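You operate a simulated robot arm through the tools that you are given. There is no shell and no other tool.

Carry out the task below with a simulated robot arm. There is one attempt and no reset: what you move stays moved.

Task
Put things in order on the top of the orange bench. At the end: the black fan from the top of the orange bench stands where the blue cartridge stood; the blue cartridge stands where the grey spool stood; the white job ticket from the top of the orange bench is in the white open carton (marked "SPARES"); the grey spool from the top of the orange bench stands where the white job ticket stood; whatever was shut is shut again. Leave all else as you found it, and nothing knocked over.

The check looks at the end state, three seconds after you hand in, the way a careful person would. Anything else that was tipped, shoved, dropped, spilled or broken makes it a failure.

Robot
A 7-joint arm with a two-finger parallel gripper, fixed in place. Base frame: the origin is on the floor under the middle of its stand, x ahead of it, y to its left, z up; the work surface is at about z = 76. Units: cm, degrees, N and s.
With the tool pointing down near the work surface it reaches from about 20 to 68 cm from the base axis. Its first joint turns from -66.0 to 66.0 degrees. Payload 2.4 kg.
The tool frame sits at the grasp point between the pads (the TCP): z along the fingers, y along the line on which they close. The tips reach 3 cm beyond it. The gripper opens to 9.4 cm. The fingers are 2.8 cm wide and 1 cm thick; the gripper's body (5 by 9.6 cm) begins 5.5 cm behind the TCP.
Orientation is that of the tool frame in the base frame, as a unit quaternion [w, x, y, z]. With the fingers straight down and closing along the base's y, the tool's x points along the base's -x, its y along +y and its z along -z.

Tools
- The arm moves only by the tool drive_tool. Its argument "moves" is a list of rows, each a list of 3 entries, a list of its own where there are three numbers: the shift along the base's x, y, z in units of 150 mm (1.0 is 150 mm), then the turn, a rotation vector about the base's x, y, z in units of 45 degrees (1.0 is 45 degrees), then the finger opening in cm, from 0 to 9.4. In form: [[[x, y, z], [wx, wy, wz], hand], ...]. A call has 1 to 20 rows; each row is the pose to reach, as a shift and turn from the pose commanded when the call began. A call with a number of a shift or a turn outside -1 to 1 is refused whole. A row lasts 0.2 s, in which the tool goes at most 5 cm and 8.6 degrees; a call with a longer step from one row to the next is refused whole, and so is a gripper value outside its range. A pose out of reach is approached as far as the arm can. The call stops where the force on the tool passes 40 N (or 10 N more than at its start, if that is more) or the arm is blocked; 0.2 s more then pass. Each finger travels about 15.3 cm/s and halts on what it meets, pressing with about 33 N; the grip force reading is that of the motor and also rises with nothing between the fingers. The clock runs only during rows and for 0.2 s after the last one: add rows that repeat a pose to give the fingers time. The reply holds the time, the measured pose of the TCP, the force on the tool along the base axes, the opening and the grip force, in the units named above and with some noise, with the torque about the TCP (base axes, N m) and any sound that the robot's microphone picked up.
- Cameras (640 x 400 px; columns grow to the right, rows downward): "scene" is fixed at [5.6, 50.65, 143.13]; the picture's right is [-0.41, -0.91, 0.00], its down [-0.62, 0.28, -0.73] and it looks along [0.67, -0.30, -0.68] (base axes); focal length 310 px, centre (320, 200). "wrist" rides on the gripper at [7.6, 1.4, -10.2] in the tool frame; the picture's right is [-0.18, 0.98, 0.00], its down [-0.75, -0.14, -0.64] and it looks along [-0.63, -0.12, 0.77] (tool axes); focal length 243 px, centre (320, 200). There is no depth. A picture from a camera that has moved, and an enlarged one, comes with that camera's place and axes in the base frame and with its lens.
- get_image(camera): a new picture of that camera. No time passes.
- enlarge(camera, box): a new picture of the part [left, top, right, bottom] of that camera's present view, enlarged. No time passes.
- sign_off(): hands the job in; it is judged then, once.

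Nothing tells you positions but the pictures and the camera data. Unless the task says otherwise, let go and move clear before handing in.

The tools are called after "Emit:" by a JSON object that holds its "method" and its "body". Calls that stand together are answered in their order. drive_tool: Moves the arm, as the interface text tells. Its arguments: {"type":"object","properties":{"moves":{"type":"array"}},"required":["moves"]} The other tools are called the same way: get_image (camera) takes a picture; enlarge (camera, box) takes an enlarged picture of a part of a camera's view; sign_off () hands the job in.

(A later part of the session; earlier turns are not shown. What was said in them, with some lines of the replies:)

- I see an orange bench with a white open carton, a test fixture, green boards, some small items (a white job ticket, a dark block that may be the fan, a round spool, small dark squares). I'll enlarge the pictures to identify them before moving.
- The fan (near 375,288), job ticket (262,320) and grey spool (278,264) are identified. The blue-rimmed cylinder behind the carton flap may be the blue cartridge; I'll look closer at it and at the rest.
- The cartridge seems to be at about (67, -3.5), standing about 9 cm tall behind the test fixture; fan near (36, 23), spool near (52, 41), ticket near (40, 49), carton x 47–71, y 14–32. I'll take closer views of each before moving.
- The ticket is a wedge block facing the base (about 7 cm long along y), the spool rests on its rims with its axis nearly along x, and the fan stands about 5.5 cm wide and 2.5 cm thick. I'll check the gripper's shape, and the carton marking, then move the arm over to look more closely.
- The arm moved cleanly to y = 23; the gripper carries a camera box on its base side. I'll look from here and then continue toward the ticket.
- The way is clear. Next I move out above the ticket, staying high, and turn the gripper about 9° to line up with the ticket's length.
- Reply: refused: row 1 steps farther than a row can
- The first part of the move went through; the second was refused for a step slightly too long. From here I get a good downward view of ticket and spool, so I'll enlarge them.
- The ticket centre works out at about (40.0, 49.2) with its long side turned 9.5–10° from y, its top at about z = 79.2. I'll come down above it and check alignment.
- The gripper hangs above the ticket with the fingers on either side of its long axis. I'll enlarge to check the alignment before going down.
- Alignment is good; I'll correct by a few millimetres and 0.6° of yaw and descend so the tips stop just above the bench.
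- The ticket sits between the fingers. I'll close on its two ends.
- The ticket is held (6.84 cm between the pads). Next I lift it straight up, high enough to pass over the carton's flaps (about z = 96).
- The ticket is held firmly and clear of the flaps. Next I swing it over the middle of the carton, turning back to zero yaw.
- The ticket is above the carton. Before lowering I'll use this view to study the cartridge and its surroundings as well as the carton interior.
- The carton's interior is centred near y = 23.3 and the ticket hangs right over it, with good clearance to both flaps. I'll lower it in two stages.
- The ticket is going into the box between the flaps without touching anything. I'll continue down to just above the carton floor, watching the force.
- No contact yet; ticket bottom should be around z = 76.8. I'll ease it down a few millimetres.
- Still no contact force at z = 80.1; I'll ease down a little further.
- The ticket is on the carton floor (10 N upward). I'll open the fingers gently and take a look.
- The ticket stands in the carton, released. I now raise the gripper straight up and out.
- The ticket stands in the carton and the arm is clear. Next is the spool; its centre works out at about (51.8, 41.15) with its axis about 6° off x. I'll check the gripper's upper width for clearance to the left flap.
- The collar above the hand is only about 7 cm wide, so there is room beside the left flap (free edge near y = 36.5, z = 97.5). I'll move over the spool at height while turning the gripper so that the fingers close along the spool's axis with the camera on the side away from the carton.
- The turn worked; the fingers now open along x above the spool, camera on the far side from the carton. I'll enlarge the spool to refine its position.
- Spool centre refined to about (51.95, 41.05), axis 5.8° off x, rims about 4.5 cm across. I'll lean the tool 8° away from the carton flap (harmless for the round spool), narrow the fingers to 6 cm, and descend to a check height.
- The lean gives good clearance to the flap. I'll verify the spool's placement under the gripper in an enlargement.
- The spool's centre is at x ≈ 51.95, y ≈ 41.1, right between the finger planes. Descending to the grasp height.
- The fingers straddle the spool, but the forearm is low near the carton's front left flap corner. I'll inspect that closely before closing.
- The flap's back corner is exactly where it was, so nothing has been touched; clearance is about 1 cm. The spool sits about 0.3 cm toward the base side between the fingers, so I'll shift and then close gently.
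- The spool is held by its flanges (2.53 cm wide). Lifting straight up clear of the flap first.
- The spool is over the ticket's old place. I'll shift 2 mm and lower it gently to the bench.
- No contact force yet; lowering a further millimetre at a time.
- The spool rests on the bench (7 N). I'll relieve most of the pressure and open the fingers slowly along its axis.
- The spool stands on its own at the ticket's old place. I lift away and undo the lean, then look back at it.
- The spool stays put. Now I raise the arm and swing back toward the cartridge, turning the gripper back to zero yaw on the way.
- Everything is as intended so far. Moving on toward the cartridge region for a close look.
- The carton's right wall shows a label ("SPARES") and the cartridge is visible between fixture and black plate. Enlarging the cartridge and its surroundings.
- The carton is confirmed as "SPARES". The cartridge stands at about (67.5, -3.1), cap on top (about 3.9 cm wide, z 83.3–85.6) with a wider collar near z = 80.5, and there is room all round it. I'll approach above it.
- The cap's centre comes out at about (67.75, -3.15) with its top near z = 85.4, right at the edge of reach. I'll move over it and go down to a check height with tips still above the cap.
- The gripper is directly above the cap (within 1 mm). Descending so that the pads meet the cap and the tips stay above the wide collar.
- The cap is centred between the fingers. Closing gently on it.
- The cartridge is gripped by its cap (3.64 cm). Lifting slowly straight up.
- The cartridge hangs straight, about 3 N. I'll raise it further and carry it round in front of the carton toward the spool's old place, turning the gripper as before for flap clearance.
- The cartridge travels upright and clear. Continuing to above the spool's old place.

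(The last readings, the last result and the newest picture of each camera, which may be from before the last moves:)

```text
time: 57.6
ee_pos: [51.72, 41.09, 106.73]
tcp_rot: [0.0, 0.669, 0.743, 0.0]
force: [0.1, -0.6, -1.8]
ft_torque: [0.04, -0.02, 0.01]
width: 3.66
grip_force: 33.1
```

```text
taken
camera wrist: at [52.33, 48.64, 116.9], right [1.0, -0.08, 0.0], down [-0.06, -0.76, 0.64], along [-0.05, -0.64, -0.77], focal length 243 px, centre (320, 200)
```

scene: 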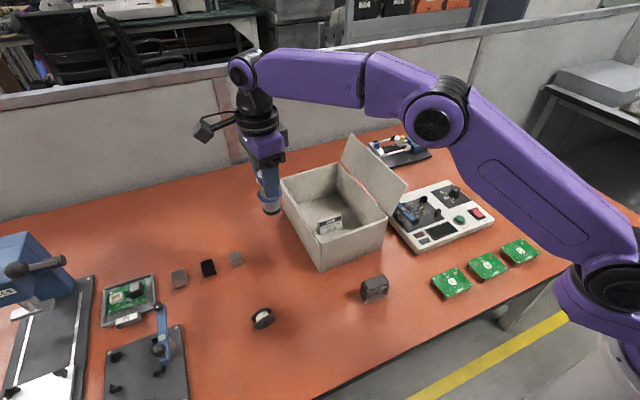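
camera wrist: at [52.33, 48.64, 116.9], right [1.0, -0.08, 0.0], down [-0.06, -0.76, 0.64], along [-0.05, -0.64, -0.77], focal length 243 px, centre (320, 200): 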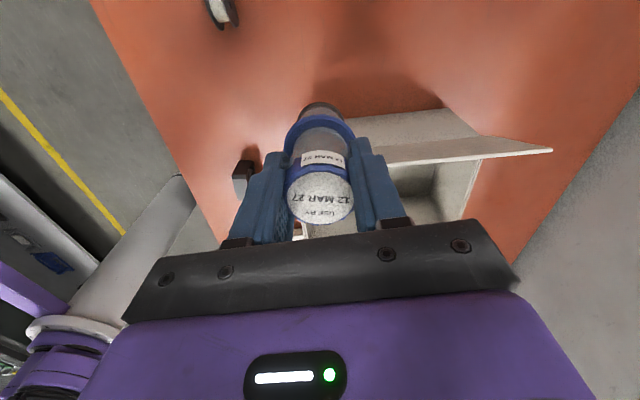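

The cartridge is above the spool's old place. Lowering in two stages, watching the flap.

Emit:
{"method": "drive_tool", "body": {"moves": [[[0.009, 0.003, -0.15], [0, 0, 0], 3.0], [[0.009, 0.003, -0.35], [0, 0, 0], 3.0], [[0.009, 0.003, -0.55], [0, 0, 0], 3.0], [[0.009, 0.003, -0.75], [0, 0, 0], 3.0], [[0.009, 0.003, -0.95], [0, 0, 0], 3.0], [[0.009, 0.003, -0.95], [0, 0, 0], 3.0]]}}

Emit:
{"method": "enlarge", "body": {"camera": "scene", "box": [200, 110, 420, 290]}}

Emit:
{"method": "get_image", "body": {"camera": "wrist"}}

```text
time: 59.0
ee_pos: [51.96, 41.08, 92.55]
tcp_rot: [0.001, 0.669, 0.743, 0.0]
force: [0.3, -0.4, -2.6]
ft_torque: [0.0, -0.02, -0.03]
width: 3.66
grip_force: 33.3
```

```text
2.22 times, centred on (310, 200) of scene
camera zoom: at [5.6, 50.66, 143.13], right [-0.41, -0.91, 0.0], down [-0.62, 0.28, -0.73], along [0.67, -0.3, -0.68], focal length 690 px, centre (342, 200)
```

zoom: 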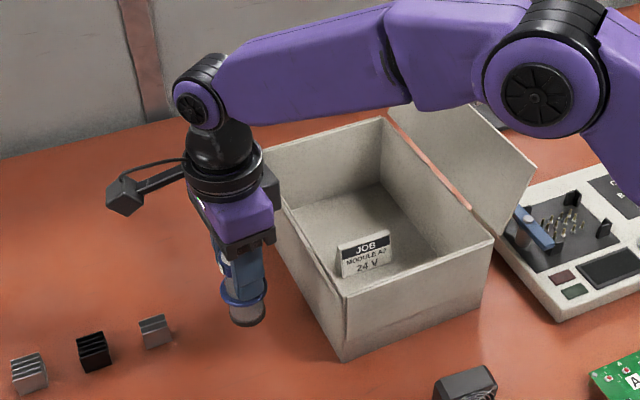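

```text
taken
camera wrist: at [52.51, 48.74, 102.74], right [1.0, -0.08, 0.0], down [-0.06, -0.76, 0.64], along [-0.05, -0.64, -0.77], focal length 243 px, centre (320, 200)
```

wrist: 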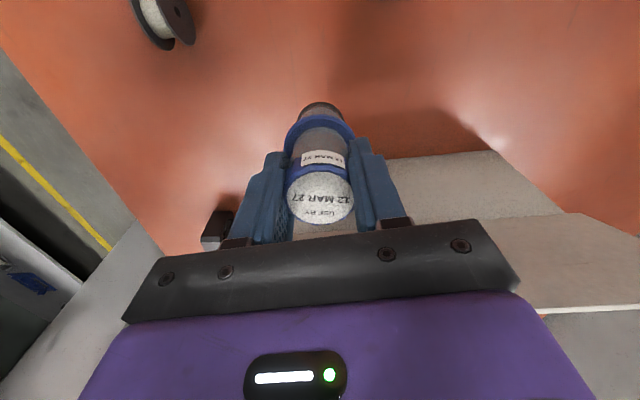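

Clearance still looks fine. Continuing down to just above the bench.

Emit:
{"method": "drive_tool", "body": {"moves": [[[0, 0.003, -0.15], [0, 0, 0], 3.0], [[0, 0.003, -0.3], [0, 0, 0], 3.0], [[0, 0.003, -0.42], [0, 0, 0], 3.0], [[0, 0.003, -0.48], [0, 0, 0], 3.0], [[0, 0.003, -0.505], [0, 0, 0], 3.0], [[0, 0.003, -0.505], [0, 0, 0], 3.0]]}}

Emit:
{"method": "enlarge", "body": {"camera": "scene", "box": [200, 130, 420, 310]}}

Emit:
{"method": "get_image", "body": {"camera": "wrist"}}

```text
time: 60.4
ee_pos: [51.91, 41.29, 84.76]
tcp_rot: [0.0, 0.669, 0.743, -0.001]
force: [-1.5, 0.0, -3.5]
ft_torque: [0.03, 0.0, 0.02]
width: 3.64
grip_force: 33.2
```

```text
2.22 times, centred on (310, 220) of scene
camera zoom: at [5.6, 50.66, 143.13], right [-0.41, -0.91, 0.0], down [-0.62, 0.28, -0.73], along [0.67, -0.3, -0.68], focal length 690 px, centre (342, 156)
```

zoom: 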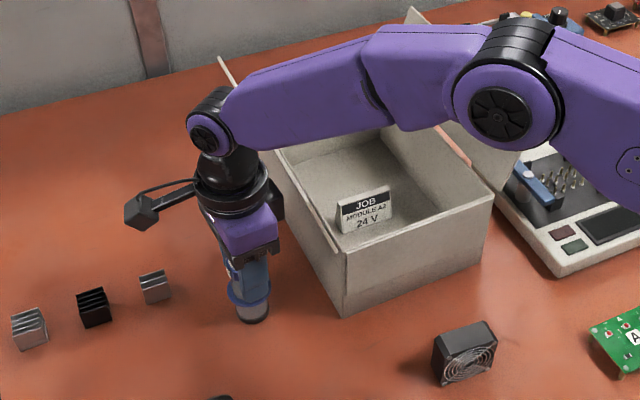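

```text
taken
camera wrist: at [52.56, 48.85, 95.08], right [1.0, -0.08, 0.0], down [-0.06, -0.76, 0.64], along [-0.05, -0.64, -0.77], focal length 243 px, centre (320, 200)
```

wrist: 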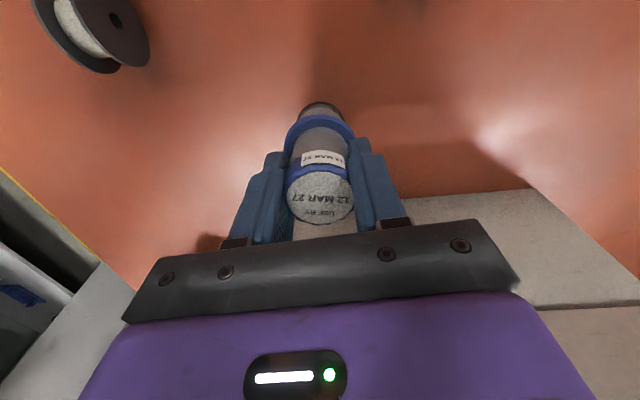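

The flap is untouched and the cartridge is just above the bench. Easing down to contact.

Emit:
{"method": "drive_tool", "body": {"moves": [[[0, 0, -0.006], [0, 0, 0], 3.0], [[0, 0, -0.01], [0, 0, 0], 3.0], [[0, 0, -0.01], [0, 0, 0], 3.0]]}}

```text
time: 61.2
ee_pos: [51.85, 41.16, 84.79]
tcp_rot: [0.0, 0.669, 0.743, 0.0]
force: [-0.2, 0.1, -2.3]
ft_torque: [-0.03, 0.01, -0.04]
width: 3.67
grip_force: 33.3
```

Emit:
{"method": "drive_tool", "body": {"moves": [[[0, 0, -0.006], [0, 0, 0], 3.0], [[0, 0, -0.01], [0, 0, 0], 3.0], [[0, 0, -0.01], [0, 0, 0], 3.0]]}}

```text
time: 62.0
ee_pos: [51.86, 41.2, 84.66]
tcp_rot: [-0.001, 0.67, 0.743, 0.001]
force: [-1.2, -1.3, 0.6]
ft_torque: [-0.01, 0.07, 0.04]
width: 3.67
grip_force: 33.3
```

Contact has begun (weight is now on the bench). One more half millimetre, then release.

Emit:
{"method": "drive_tool", "body": {"moves": [[[0, 0, -0.004], [0, 0, 0], 3.0], [[0, 0, -0.004], [0, 0, 0], 3.0]]}}

```text
time: 62.6
ee_pos: [51.91, 41.09, 84.59]
tcp_rot: [0.0, 0.669, 0.743, 0.001]
force: [-2.7, -1.4, 8.2]
ft_torque: [0.01, 0.29, 0.04]
width: 3.67
grip_force: 33.0
```

Emit:
{"method": "drive_tool", "body": {"moves": [[[0, 0, 0.004], [0, 0, 0], 3.4], [[0, 0, 0.004], [0, 0, 0], 3.6], [[0, 0, 0.004], [0, 0, 0], 3.75], [[0, 0, 0.004], [0, 0, 0], 3.9], [[0, 0, 0.004], [0, 0, 0], 4.3], [[0, 0, 0.004], [0, 0, 0], 5.0], [[0, 0, 0.004], [0, 0, 0], 6.0], [[0, 0, 0.004], [0, 0, 0], 7.0], [[0, 0, 0.004], [0, 0, 0], 7.0]]}}

Emit:
{"method": "get_image", "body": {"camera": "wrist"}}

Emit:
{"method": "enlarge", "body": {"camera": "scene", "box": [200, 130, 420, 310]}}

```text
time: 64.6
ee_pos: [51.89, 41.17, 84.55]
tcp_rot: [0.0, 0.669, 0.743, 0.001]
force: [0.1, 0.6, 0.1]
ft_torque: [0.0, -0.01, 0.01]
width: 7.0
grip_force: 0.0
```

```text
taken
camera wrist: at [52.5, 48.79, 94.78], right [1.0, -0.08, 0.0], down [-0.06, -0.76, 0.64], along [-0.05, -0.64, -0.77], focal length 243 px, centre (320, 200)
```

wrist: 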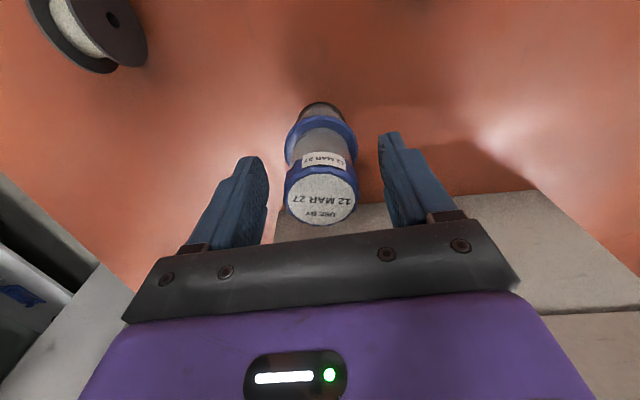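

```text
2.22 times, centred on (310, 220) of scene
camera zoom: at [5.6, 50.65, 143.13], right [-0.41, -0.91, 0.0], down [-0.62, 0.28, -0.73], along [0.67, -0.3, -0.68], focal length 690 px, centre (342, 156)
```

zoom: 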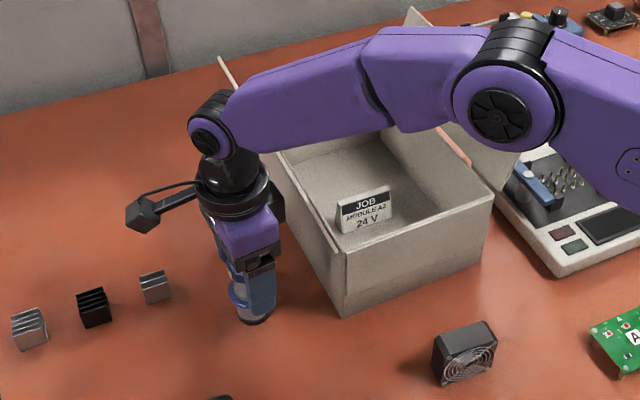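

The cartridge stands free. I lift straight up and away.

Emit:
{"method": "drive_tool", "body": {"moves": [[[0, 0, 0.08], [0, 0, 0], 7.0], [[0, 0, 0.25], [0, 0, 0], 7.0], [[0, 0, 0.5], [0, 0, 0], 7.0], [[0, 0, 0.75], [0, 0, 0], 7.0], [[0, 0, 1.0], [0, 0, 0], 7.0], [[0, 0, 1.0], [0, 0, 0], 7.0]]}}

Emit:
{"method": "drive_tool", "body": {"moves": [[[-0.1, -0.05, 0.2], [0, 0, 0.15], 7.0], [[-0.2, -0.15, 0.4], [0, 0, 0.3], 7.0], [[-0.4, -0.3, 0.5], [0, 0, 0.45], 7.0], [[-0.6, -0.5, 0.5], [0, 0, 0.6], 7.0], [[-0.8, -0.7, 0.5], [0, 0, 0.75], 7.0], [[-0.95, -0.9, 0.5], [0, 0, 0.9], 7.0], [[-0.95, -0.9, 0.5], [0, 0, 0.9], 7.0]]}}

Emit:
{"method": "get_image", "body": {"camera": "scene"}}

Emit:
{"method": "get_image", "body": {"camera": "wrist"}}

```text
time: 66.0
ee_pos: [51.95, 41.18, 99.65]
tcp_rot: [0.0, 0.669, 0.743, 0.0]
force: [-0.1, 0.3, 0.8]
ft_torque: [0.0, 0.01, -0.02]
width: 7.0
grip_force: 0.0
```

```text
time: 67.6
ee_pos: [37.63, 27.53, 107.22]
tcp_rot: [0.0, 0.37, 0.929, 0.001]
force: [-0.5, 0.3, 0.4]
ft_torque: [-0.02, 0.01, -0.01]
width: 6.98
grip_force: 0.1
```

```text
taken
```

scene: 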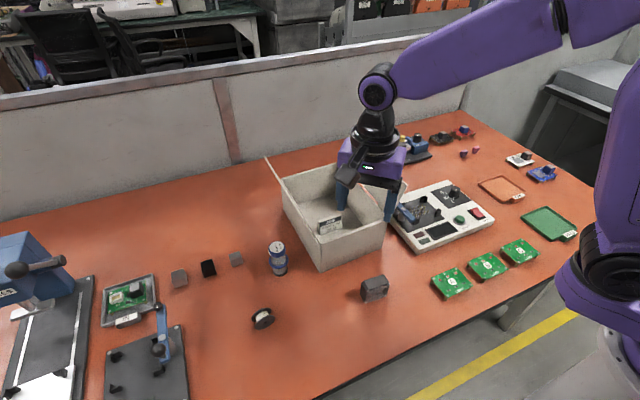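

```text
taken
camera wrist: at [33.1, 33.8, 117.42], right [0.81, 0.59, 0.0], down [0.45, -0.62, 0.64], along [0.38, -0.52, -0.77], focal length 243 px, centre (320, 200)
```

wrist: 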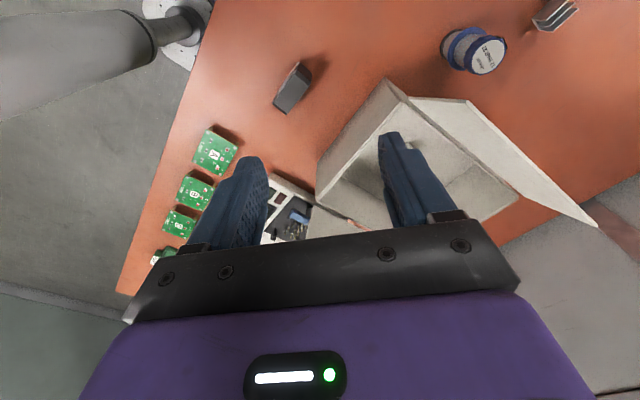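

Cartridge and spool both stand where they should. The fan is at about (36.15, 23.05), 5.9 cm wide, turned about -4.7°. I'll line the gripper up above it.

Emit:
{"method": "drive_tool", "body": {"moves": [[[-0.02, -0.05, 0], [0, 0, 0.15], 8.0], [[-0.04, -0.1, 0], [0, 0, 0.3], 8.0], [[-0.06, -0.15, -0.1], [0, 0, 0.45], 8.0], [[-0.08, -0.2, -0.25], [0, 0, 0.6], 8.0], [[-0.1, -0.25, -0.45], [0, 0, 0.75], 8.0], [[-0.1, -0.305, -0.65], [0, 0, 0.86], 8.0], [[-0.1, -0.305, -0.65], [0, 0, 0.86], 8.0]]}}

Emit:
{"method": "get_image", "body": {"camera": "wrist"}}

Emit:
{"method": "enlarge", "body": {"camera": "wrist", "box": [260, 50, 380, 130]}}

Emit:
{"method": "enlarge", "body": {"camera": "scene", "box": [240, 220, 310, 340]}}

```text
time: 69.2
ee_pos: [36.18, 22.92, 97.38]
tcp_rot: [0.0, 0.041, 0.999, 0.0]
force: [0.2, 0.7, 0.6]
ft_torque: [0.02, 0.0, -0.01]
width: 8.01
grip_force: 0.1
```

```text
taken
camera wrist: at [28.69, 24.93, 107.58], right [0.26, 0.96, 0.0], down [0.74, -0.2, 0.64], along [0.62, -0.17, -0.77], focal length 243 px, centre (320, 200)
```

wrist: 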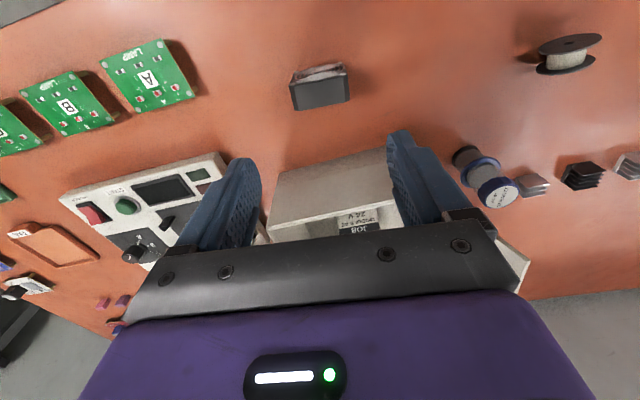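

```text
5.00 times, centred on (320, 90) of wrist
camera zoom: at [28.69, 24.93, 107.58], right [0.26, 0.96, 0.0], down [0.74, -0.2, 0.64], along [0.62, -0.17, -0.77], focal length 1213 px, centre (320, 750)
```

zoom: 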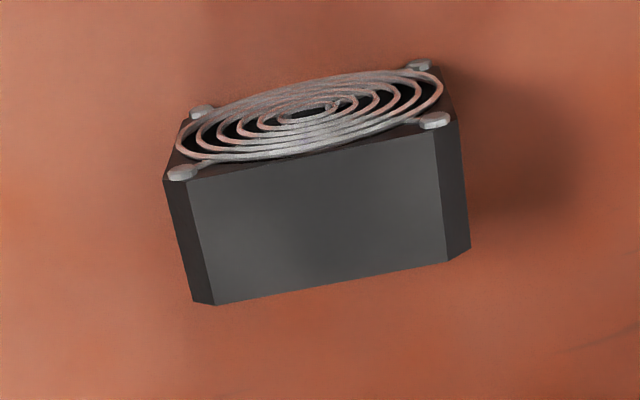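

```text
3.33 times, centred on (275, 280) of scene
camera zoom: at [5.6, 50.65, 143.13], right [-0.41, -0.91, 0.0], down [-0.62, 0.28, -0.73], along [0.67, -0.3, -0.68], focal length 1035 px, centre (470, -67)
```

zoom: 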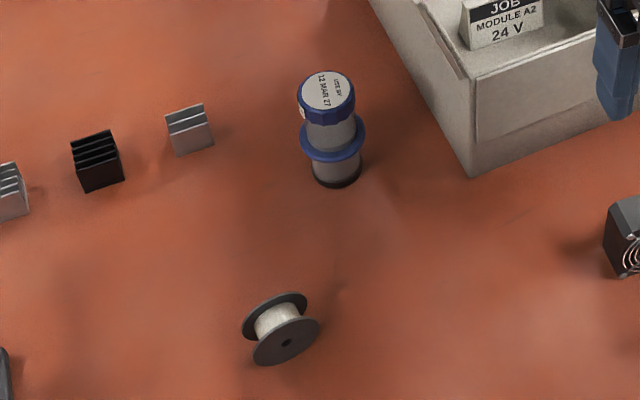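

The fan centre is about (36.1, 22.85), 6.0 cm wide — aligned under the gripper. Opening wider and descending.

Emit:
{"method": "drive_tool", "body": {"moves": [[[0, -0.003, -0.2], [0, 0, 0], 9.0], [[0, -0.003, -0.45], [0, 0, 0], 9.0], [[0, -0.003, -0.7], [0, 0, 0], 9.0], [[0, -0.003, -0.9], [0, 0, 0], 9.0], [[0, -0.003, -0.9], [0, 0, 0], 9.0]]}}

Emit:
{"method": "get_image", "body": {"camera": "wrist"}}

```text
time: 70.4
ee_pos: [36.12, 22.88, 83.75]
tcp_rot: [0.001, 0.043, 0.999, 0.0]
force: [0.3, -0.3, -0.4]
ft_torque: [0.01, 0.01, 0.03]
width: 9.0
grip_force: 0.1
```

```text
taken
camera wrist: at [28.71, 24.91, 94.0], right [0.27, 0.96, 0.0], down [0.74, -0.2, 0.64], along [0.62, -0.17, -0.77], focal length 243 px, centre (320, 200)
```

wrist: 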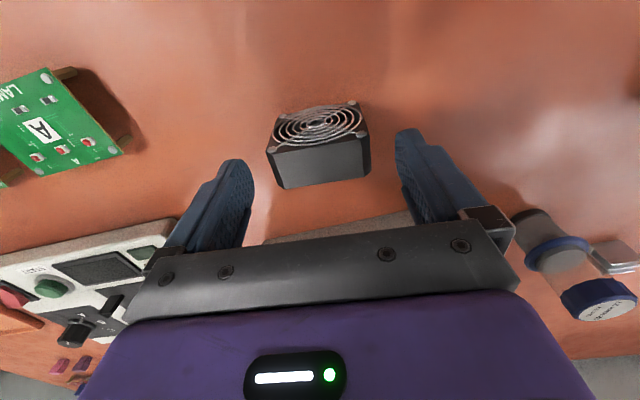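

The fan is between the open fingers. Going down the last 4 cm.

Emit:
{"method": "drive_tool", "body": {"moves": [[[0, 0, -0.12], [0, 0, 0], 9.0], [[0, 0, -0.22], [0, 0, 0], 9.0], [[0, 0, -0.265], [0, 0, 0], 9.0], [[0, 0, -0.275], [0, 0, 0], 9.0], [[0, 0, -0.275], [0, 0, 0], 9.0]]}}

Emit:
{"method": "get_image", "body": {"camera": "wrist"}}

```text
time: 71.6
ee_pos: [36.22, 22.88, 79.72]
tcp_rot: [0.0, 0.042, 0.999, 0.0]
force: [0.0, 1.1, 0.2]
ft_torque: [-0.02, 0.02, -0.01]
width: 8.99
grip_force: 0.2
```

```text
taken
camera wrist: at [28.65, 24.93, 89.93], right [0.27, 0.96, 0.0], down [0.74, -0.2, 0.64], along [0.62, -0.17, -0.77], focal length 243 px, centre (320, 200)
```

wrist: 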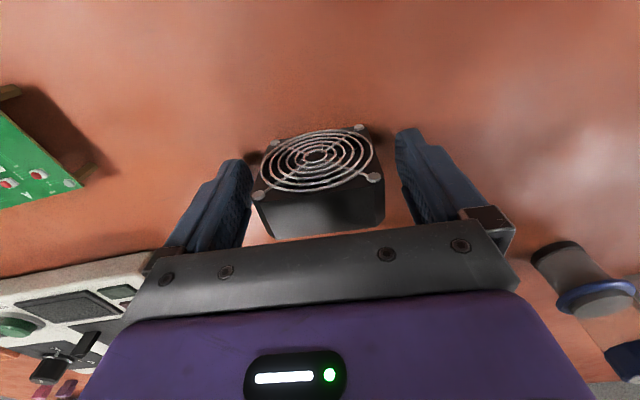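

The fan is centred between the pads. Closing on its sides.

Emit:
{"method": "drive_tool", "body": {"moves": [[[0, 0, 0], [0, 0, 0], 8.0], [[0, 0, 0], [0, 0, 0], 7.2], [[0, 0, 0], [0, 0, 0], 6.6], [[0, 0, 0], [0, 0, 0], 6.2], [[0, 0, 0], [0, 0, 0], 5.8], [[0, 0, 0], [0, 0, 0], 5.2], [[0, 0, 0], [0, 0, 0], 5.2]]}}

Emit:
{"method": "get_image", "body": {"camera": "wrist"}}

```text
time: 73.2
ee_pos: [36.21, 22.95, 79.79]
tcp_rot: [0.0, 0.042, 0.999, 0.0]
force: [-0.1, -0.7, 1.6]
ft_torque: [-0.01, 0.0, -0.01]
width: 6.35
grip_force: 32.5
```

```text
taken
camera wrist: at [28.65, 24.92, 89.94], right [0.27, 0.96, 0.0], down [0.74, -0.2, 0.64], along [0.62, -0.17, -0.77], focal length 243 px, centre (320, 200)
```

wrist: 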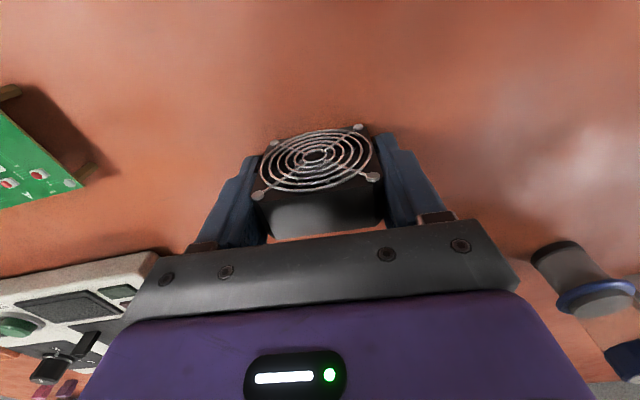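

The fan is held (6.35 cm). Lifting straight up first, then carrying it round in front of the fixture.

Emit:
{"method": "drive_tool", "body": {"moves": [[[0, 0, 0.03], [0, 0, 0], 5.2], [[0, 0, 0.12], [0, 0, 0], 5.2], [[0, 0, 0.3], [0, 0, 0], 5.2], [[0, 0, 0.55], [0, 0, 0], 5.2], [[0, 0, 0.8], [0, 0, 0], 5.2], [[0, 0, 1.0], [0, 0, 0], 5.2], [[0, 0, 1.0], [0, 0, 0], 5.2]]}}

Emit:
{"method": "drive_tool", "body": {"moves": [[[0, 0, 0.2], [0, 0, 0], 5.2], [[0, -0.1, 0.4], [0, 0, 0], 5.2], [[0.05, -0.3, 0.6], [0, 0, 0], 5.2], [[0.1, -0.5, 0.75], [0, 0, 0], 5.2], [[0.15, -0.75, 0.75], [0, 0, 0], 5.2], [[0.2, -1.0, 0.75], [0, 0, 0], 5.2], [[0.2, -1.0, 0.75], [0, 0, 0], 5.2]]}}

Emit:
{"method": "get_image", "body": {"camera": "scene"}}

Emit:
{"method": "get_image", "body": {"camera": "wrist"}}

```text
time: 74.8
ee_pos: [36.14, 22.91, 94.49]
tcp_rot: [0.0, 0.043, 0.999, 0.0]
force: [0.2, 0.6, -0.9]
ft_torque: [0.0, 0.0, -0.01]
width: 6.34
grip_force: 33.3
```

```text
time: 76.4
ee_pos: [39.18, 8.12, 106.02]
tcp_rot: [0.0, 0.042, 0.999, 0.0]
force: [-0.4, 0.2, -0.5]
ft_torque: [0.02, 0.01, 0.0]
width: 6.32
grip_force: 32.9
```

```text
taken
```

scene: 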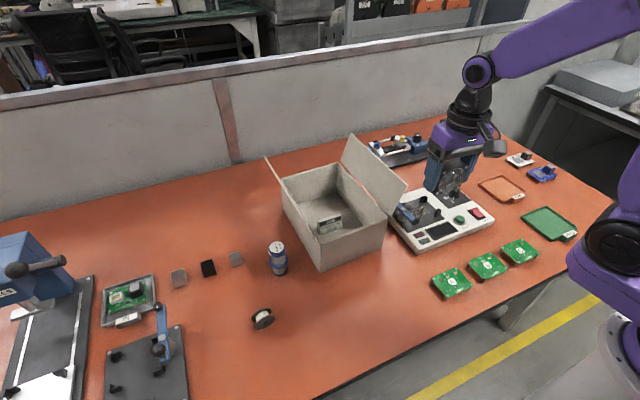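

```text
taken
camera wrist: at [31.69, 10.05, 116.17], right [0.27, 0.96, 0.0], down [0.74, -0.2, 0.64], along [0.62, -0.17, -0.77], focal length 243 px, centre (320, 200)
```

wrist: 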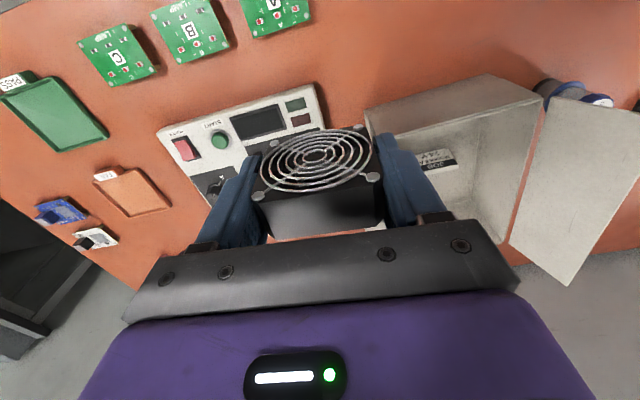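

The fan is secure. Moving on to above the cartridge's old place at height.

Emit:
{"method": "drive_tool", "body": {"moves": [[[0.05, -0.25, 0], [0, 0, 0], 5.2], [[0.15, -0.5, 0], [0, 0, 0], 5.2], [[0.35, -0.7, 0], [0, 0, 0], 5.2], [[0.6, -0.734, 0], [0, 0, 0], 5.2], [[0.8, -0.734, 0], [0, 0, 0], 5.2], [[0.95, -0.734, 0], [0, 0, 0], 5.2]]}}

Emit:
{"method": "drive_tool", "body": {"moves": [[[0.2, 0, 0], [0, 0, 0], 5.2], [[0.45, 0, 0], [0, 0, 0], 5.2], [[0.7, 0, 0], [0, 0, 0], 5.2], [[0.9, 0, 0], [0, 0, 0], 5.2], [[0.959, 0, 0], [0, 0, 0], 5.2], [[0.959, 0, -0.2], [0, 0, 0], 5.2], [[0.959, 0, -0.2], [0, 0, 0], 5.2]]}}

Emit:
{"method": "get_image", "body": {"camera": "scene"}}

Emit:
{"method": "get_image", "body": {"camera": "wrist"}}

```text
time: 77.8
ee_pos: [53.48, -2.84, 105.79]
tcp_rot: [0.0, 0.042, 0.999, 0.0]
force: [0.6, -0.5, -0.8]
ft_torque: [0.0, 0.04, -0.01]
width: 6.33
grip_force: 33.4
```

```text
time: 79.4
ee_pos: [67.83, -2.97, 103.01]
tcp_rot: [0.0, 0.042, 0.999, 0.001]
force: [0.1, 0.0, -0.4]
ft_torque: [0.01, 0.03, -0.04]
width: 6.32
grip_force: 33.5
```

```text
taken
```

scene: 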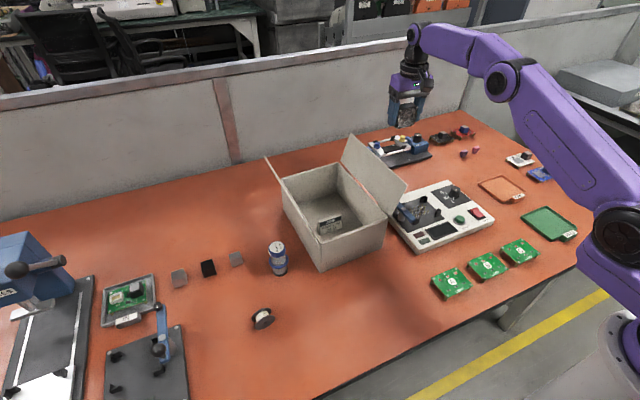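

```text
taken
camera wrist: at [60.34, -0.91, 113.19], right [0.27, 0.96, 0.0], down [0.74, -0.2, 0.64], along [0.62, -0.17, -0.77], focal length 243 px, centre (320, 200)
```

wrist: 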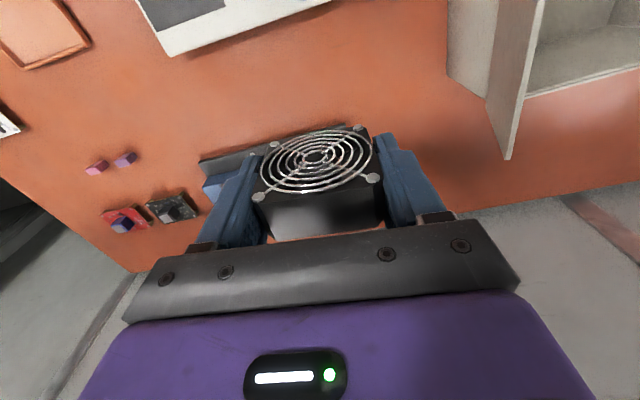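

The fan hangs over the cartridge's old place. Lowering in stages.

Emit:
{"method": "drive_tool", "body": {"moves": [[[0, -0.01, -0.2], [0, 0, 0], 5.2], [[0, -0.01, -0.4], [0, 0, 0], 5.2], [[0, -0.01, -0.6], [0, 0, 0], 5.2], [[0, -0.01, -0.8], [0, 0, 0], 5.2], [[0, -0.01, -0.95], [0, 0, 0], 5.2], [[0, -0.01, -0.95], [0, 0, 0], 5.2]]}}

Emit:
{"method": "get_image", "body": {"camera": "wrist"}}

Emit:
{"method": "enlarge", "body": {"camera": "scene", "box": [340, 60, 500, 200]}}

```text
time: 80.8
ee_pos: [67.77, -3.21, 88.62]
tcp_rot: [0.0, 0.042, 0.999, 0.0]
force: [-0.4, 0.0, -1.4]
ft_torque: [0.04, -0.03, 0.01]
width: 6.34
grip_force: 32.8
```

```text
taken
camera wrist: at [60.27, -1.29, 98.98], right [0.27, 0.96, 0.0], down [0.74, -0.2, 0.64], along [0.62, -0.17, -0.77], focal length 243 px, centre (320, 200)
```

wrist: 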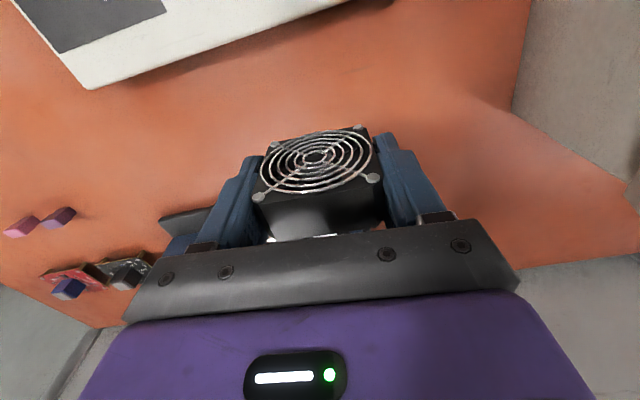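

```text
2.86 times, centred on (420, 130) of scene
camera zoom: at [5.6, 50.65, 143.13], right [-0.41, -0.91, 0.0], down [-0.62, 0.28, -0.73], along [0.67, -0.3, -0.68], focal length 887 px, centre (34, 400)
```

zoom: 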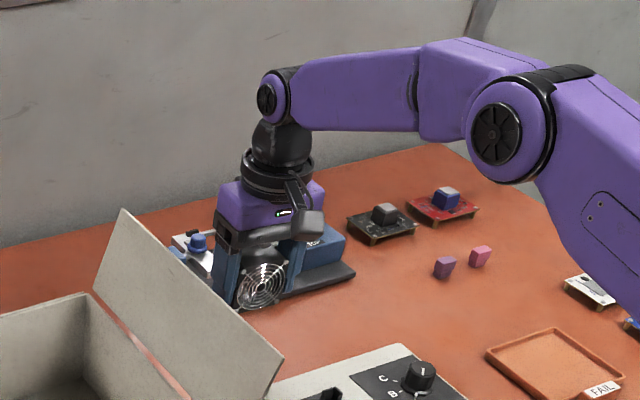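

Well aligned. Continuing down to just above the bench, watching the camera box over the fixture (it stays near z = 90).

Emit:
{"method": "drive_tool", "body": {"moves": [[[0, 0.01, -0.15], [0, 0, 0], 5.2], [[0, 0.01, -0.3], [0, 0, 0], 5.2], [[0, 0.01, -0.43], [0, 0, 0], 5.2], [[0, 0.01, -0.52], [0, 0, 0], 5.2], [[0, 0.01, -0.57], [0, 0, 0], 5.2], [[0, 0.01, -0.585], [0, 0, 0], 5.2], [[0, 0.01, -0.585], [0, 0, 0], 5.2]]}}

Emit:
{"method": "get_image", "body": {"camera": "wrist"}}

Emit:
{"method": "enlarge", "body": {"camera": "scene", "box": [340, 80, 500, 220]}}

```text
time: 82.4
ee_pos: [67.83, -3.05, 79.88]
tcp_rot: [0.0, 0.042, 0.999, 0.001]
force: [-0.7, 0.2, 0.1]
ft_torque: [-0.06, 0.04, 0.03]
width: 6.34
grip_force: 32.6
```

```text
taken
camera wrist: at [60.28, -1.02, 90.07], right [0.27, 0.96, 0.0], down [0.74, -0.2, 0.64], along [0.62, -0.17, -0.77], focal length 243 px, centre (320, 200)
```

wrist: 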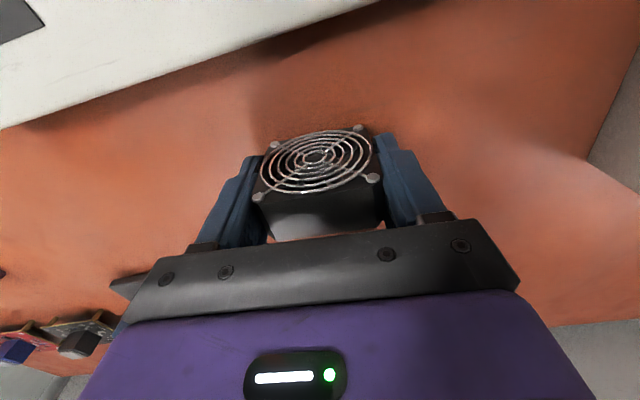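

```text
2.86 times, centred on (420, 150) of scene
camera zoom: at [5.6, 50.65, 143.13], right [-0.41, -0.91, 0.0], down [-0.62, 0.28, -0.73], along [0.67, -0.3, -0.68], focal length 887 px, centre (34, 343)
```

zoom: 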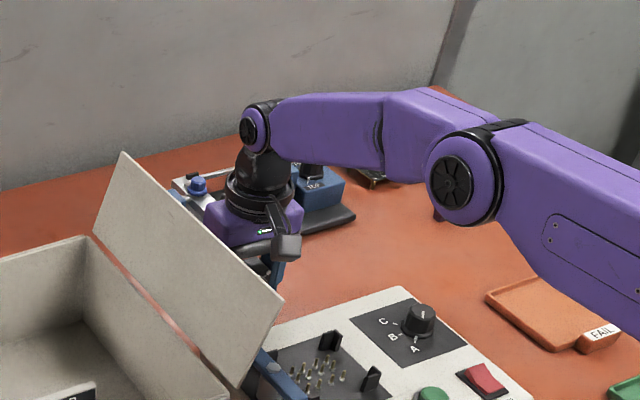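

The fan is a couple of millimetres above the bench at the right spot. Easing down to contact.

Emit:
{"method": "drive_tool", "body": {"moves": [[[0, 0, -0.006], [0, 0, 0], 5.2], [[0, 0, -0.01], [0, 0, 0], 5.2], [[0, 0, -0.01], [0, 0, 0], 5.2]]}}

```text
time: 83.2
ee_pos: [67.72, -2.92, 79.78]
tcp_rot: [0.0, 0.042, 0.999, 0.001]
force: [0.0, -0.1, -0.8]
ft_torque: [0.04, 0.0, -0.01]
width: 6.34
grip_force: 32.3
```

Emit:
{"method": "drive_tool", "body": {"moves": [[[0, 0, -0.004], [0, 0, 0], 5.2], [[0, 0, -0.007], [0, 0, 0], 5.2], [[0, 0, -0.007], [0, 0, 0], 5.2]]}}

```text
time: 84.0
ee_pos: [67.76, -2.99, 79.77]
tcp_rot: [0.0, 0.041, 0.999, -0.001]
force: [0.1, -0.9, 0.8]
ft_torque: [0.01, 0.01, 0.02]
width: 6.33
grip_force: 33.3
```

Nearly touching; one more fraction of a millimetre.

Emit:
{"method": "drive_tool", "body": {"moves": [[[0, 0, -0.003], [0, 0, 0], 5.2], [[0, 0, -0.006], [0, 0, 0], 5.2], [[0, 0, -0.006], [0, 0, 0], 5.2]]}}

```text
time: 84.8
ee_pos: [67.87, -2.94, 79.65]
tcp_rot: [0.001, 0.043, 0.999, -0.001]
force: [-4.1, 1.6, 18.5]
ft_torque: [-0.01, 0.21, -0.06]
width: 6.32
grip_force: 32.7
```

The fan is on the bench. Relieving the pressure and opening slowly.

Emit:
{"method": "drive_tool", "body": {"moves": [[[0, 0, 0.004], [0, 0, 0], 5.8], [[0, 0, 0.005], [0, 0, 0], 6.2], [[0, 0, 0.005], [0, 0, 0], 6.4], [[0, 0, 0.005], [0, 0, 0], 6.6], [[0, 0, 0.005], [0, 0, 0], 7.0], [[0, 0, 0.005], [0, 0, 0], 7.6], [[0, 0, 0.005], [0, 0, 0], 8.2], [[0, 0, 0.005], [0, 0, 0], 8.8], [[0, 0, 0.005], [0, 0, 0], 8.8]]}}

Emit:
{"method": "get_image", "body": {"camera": "wrist"}}

```text
time: 86.8
ee_pos: [67.87, -3.03, 79.7]
tcp_rot: [-0.001, 0.042, 0.999, -0.001]
force: [-0.7, 0.8, 0.1]
ft_torque: [-0.03, -0.01, 0.0]
width: 8.78
grip_force: 0.1
```

```text
taken
camera wrist: at [60.3, -1.01, 89.86], right [0.27, 0.96, 0.0], down [0.74, -0.2, 0.64], along [0.62, -0.17, -0.77], focal length 243 px, centre (320, 200)
```

wrist: 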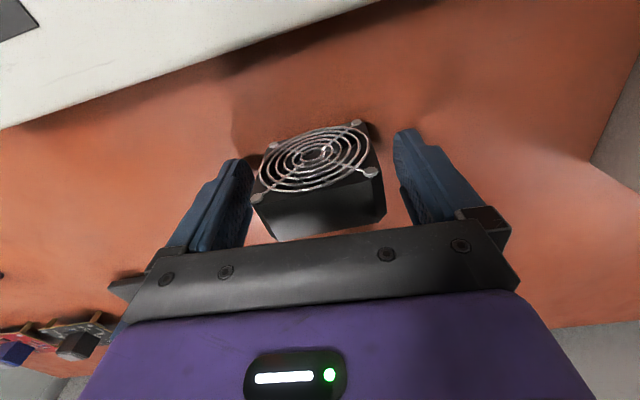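

The fan is free and upright. Raising the gripper straight up.

Emit:
{"method": "drive_tool", "body": {"moves": [[[0, 0, 0.08], [0, 0, 0], 8.8], [[0, 0, 0.25], [0, 0, 0], 8.8], [[0, 0, 0.5], [0, 0, 0], 8.8], [[0, 0, 0.75], [0, 0, 0], 8.8], [[0, 0, 1.0], [0, 0, 0], 8.8], [[0, 0, 1.0], [0, 0, 0], 8.8]]}}

Emit:
{"method": "get_image", "body": {"camera": "wrist"}}

Emit:
{"method": "get_image", "body": {"camera": "scene"}}

```text
time: 88.2
ee_pos: [67.73, -3.15, 94.77]
tcp_rot: [-0.001, 0.042, 0.999, 0.0]
force: [-0.3, -0.2, -0.2]
ft_torque: [-0.01, -0.01, -0.02]
width: 8.79
grip_force: 0.0
```

```text
taken
camera wrist: at [60.3, -1.22, 104.98], right [0.27, 0.96, 0.0], down [0.74, -0.2, 0.64], along [0.62, -0.17, -0.77], focal length 243 px, centre (320, 200)
```

wrist: 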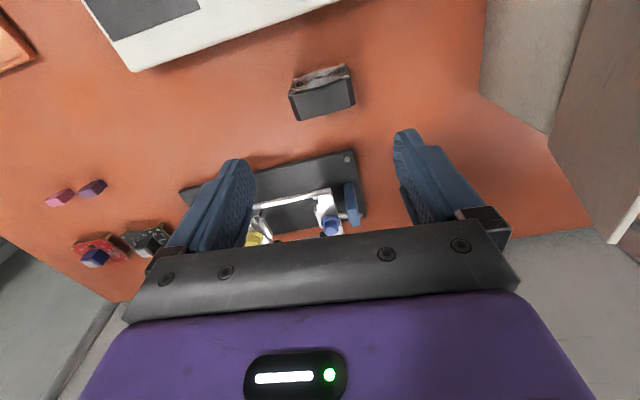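

```text
taken
```

scene: 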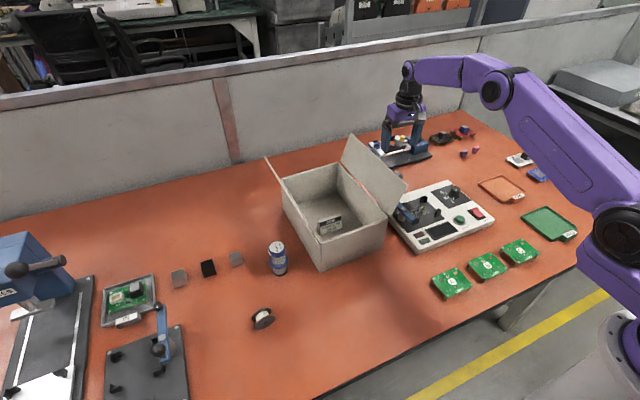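

The fan stands where the cartridge was. I'll retract to about the starting pose and then check everything.

Emit:
{"method": "drive_tool", "body": {"moves": [[[0, 0, 0.2], [0, 0, 0], 8.8], [[-0.1, 0, 0.45], [0, 0, 0], 8.8], [[-0.25, 0, 0.7], [0, 0, 0.03], 8.8], [[-0.45, 0, 0.9], [0, 0, 0.06], 9.0], [[-0.7, 0, 1.0], [0, 0, 0.1], 9.4], [[-1.0, 0, 1.0], [0, 0, 0.107], 9.4]]}}

Emit:
{"method": "drive_tool", "body": {"moves": [[[-0.25, 0.15, 0], [0, 0, 0], 9.4], [[-0.5, 0.3, 0], [0, 0, 0], 9.4], [[-0.75, 0.5, 0], [0, 0, 0], 9.4], [[-1.0, 0.7, 0], [0, 0, 0], 9.4], [[-1.0, 0.74, 0], [0, 0, 0], 9.4]]}}

Emit:
{"method": "get_image", "body": {"camera": "scene"}}

Emit:
{"method": "get_image", "body": {"camera": "wrist"}}

Emit:
{"method": "enlarge", "body": {"camera": "scene", "box": [160, 130, 420, 340]}}

Emit:
{"method": "enlarge", "body": {"camera": "scene", "box": [340, 110, 500, 220]}}

Emit:
{"method": "enlarge", "body": {"camera": "wrist", "box": [200, 120, 380, 250]}}

```text
time: 89.6
ee_pos: [53.04, -2.74, 109.66]
tcp_rot: [0.001, 0.0, 1.0, 0.0]
force: [0.0, 0.2, 0.1]
ft_torque: [0.02, -0.01, 0.01]
width: 9.41
grip_force: 0.1
```

```text
time: 90.8
ee_pos: [37.69, 8.0, 109.62]
tcp_rot: [0.0, 0.0, 1.0, 0.0]
force: [0.6, 0.2, -0.1]
ft_torque: [-0.02, -0.02, 0.02]
width: 9.38
grip_force: 0.0
```

```text
taken
```

scene: 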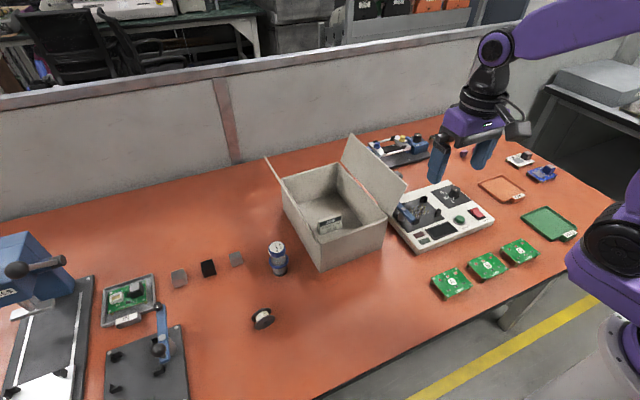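

```text
taken
camera wrist: at [30.04, 9.4, 119.82], right [0.18, 0.98, 0.0], down [0.75, -0.14, 0.64], along [0.63, -0.12, -0.77], focal length 243 px, centre (320, 200)
```

wrist: 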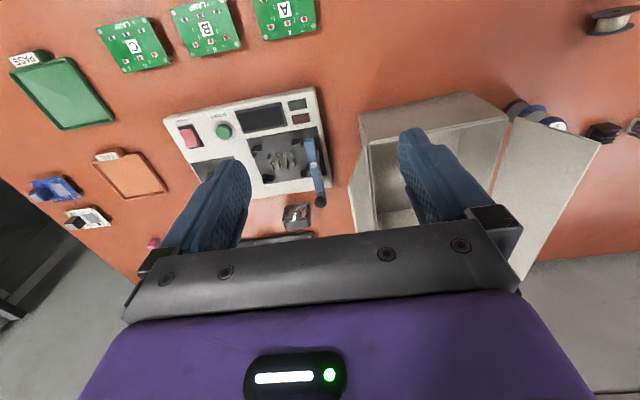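

```text
1.90 times, centred on (290, 235) of scene
camera zoom: at [5.6, 50.65, 143.13], right [-0.41, -0.91, 0.0], down [-0.62, 0.28, -0.73], along [0.67, -0.3, -0.68], focal length 591 px, centre (377, 133)
```

zoom: 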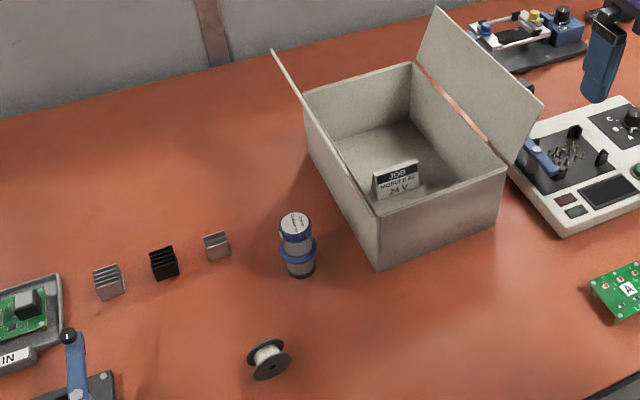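

```text
3.64 times, centred on (420, 165) of scene
camera zoom: at [5.6, 50.65, 143.13], right [-0.41, -0.91, 0.0], down [-0.62, 0.28, -0.73], along [0.67, -0.3, -0.68], focal length 1129 px, centre (-44, 327)
```

zoom: 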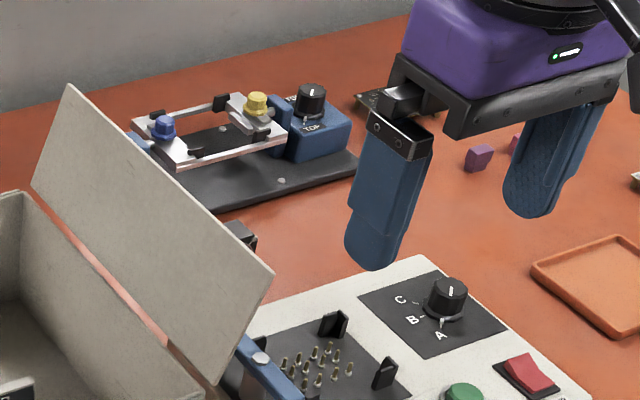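

```text
3.08 times, centred on (290, 185) of wrist
camera zoom: at [30.04, 9.4, 119.82], right [0.18, 0.98, 0.0], down [0.75, -0.14, 0.64], along [0.63, -0.12, -0.77], focal length 746 px, centre (412, 246)
```

zoom: 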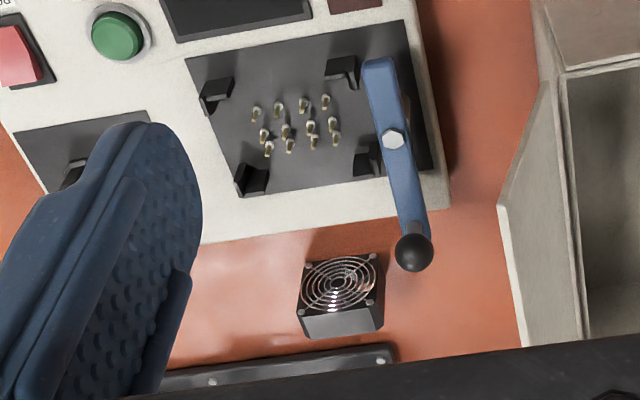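

The fan stands at the cartridge's old place, the cartridge at the spool's, the spool at the ticket's, and the ticket is in the "SPARES" carton. The carton and everything else look as they were, nothing needed shutting, and the arm is clear, so I'm handing in.

Emit:
{"method": "sign_off", "body": {}}

```text
The job is handed in.
```

The job is handed in. In the last pictures before hand-in, everything was where the task asked, within a few millimetres by my estimate.

| Item | Where it is now |
|---|---|
| White job ticket | Standing inside the white open carton marked "SPARES" |
| Grey spool | Where the ticket stood, resting on its rims; it did not roll for about 50 seconds |
| Blue cartridge | Where the spool stood, upright with its cap on top |
| Black fan | Where the cartridge stood, upright |

I had opened nothing, so nothing needed shutting. The carton and its flaps had not shifted and nothing was knocked over. The arm was clear, with the gripper open and empty.
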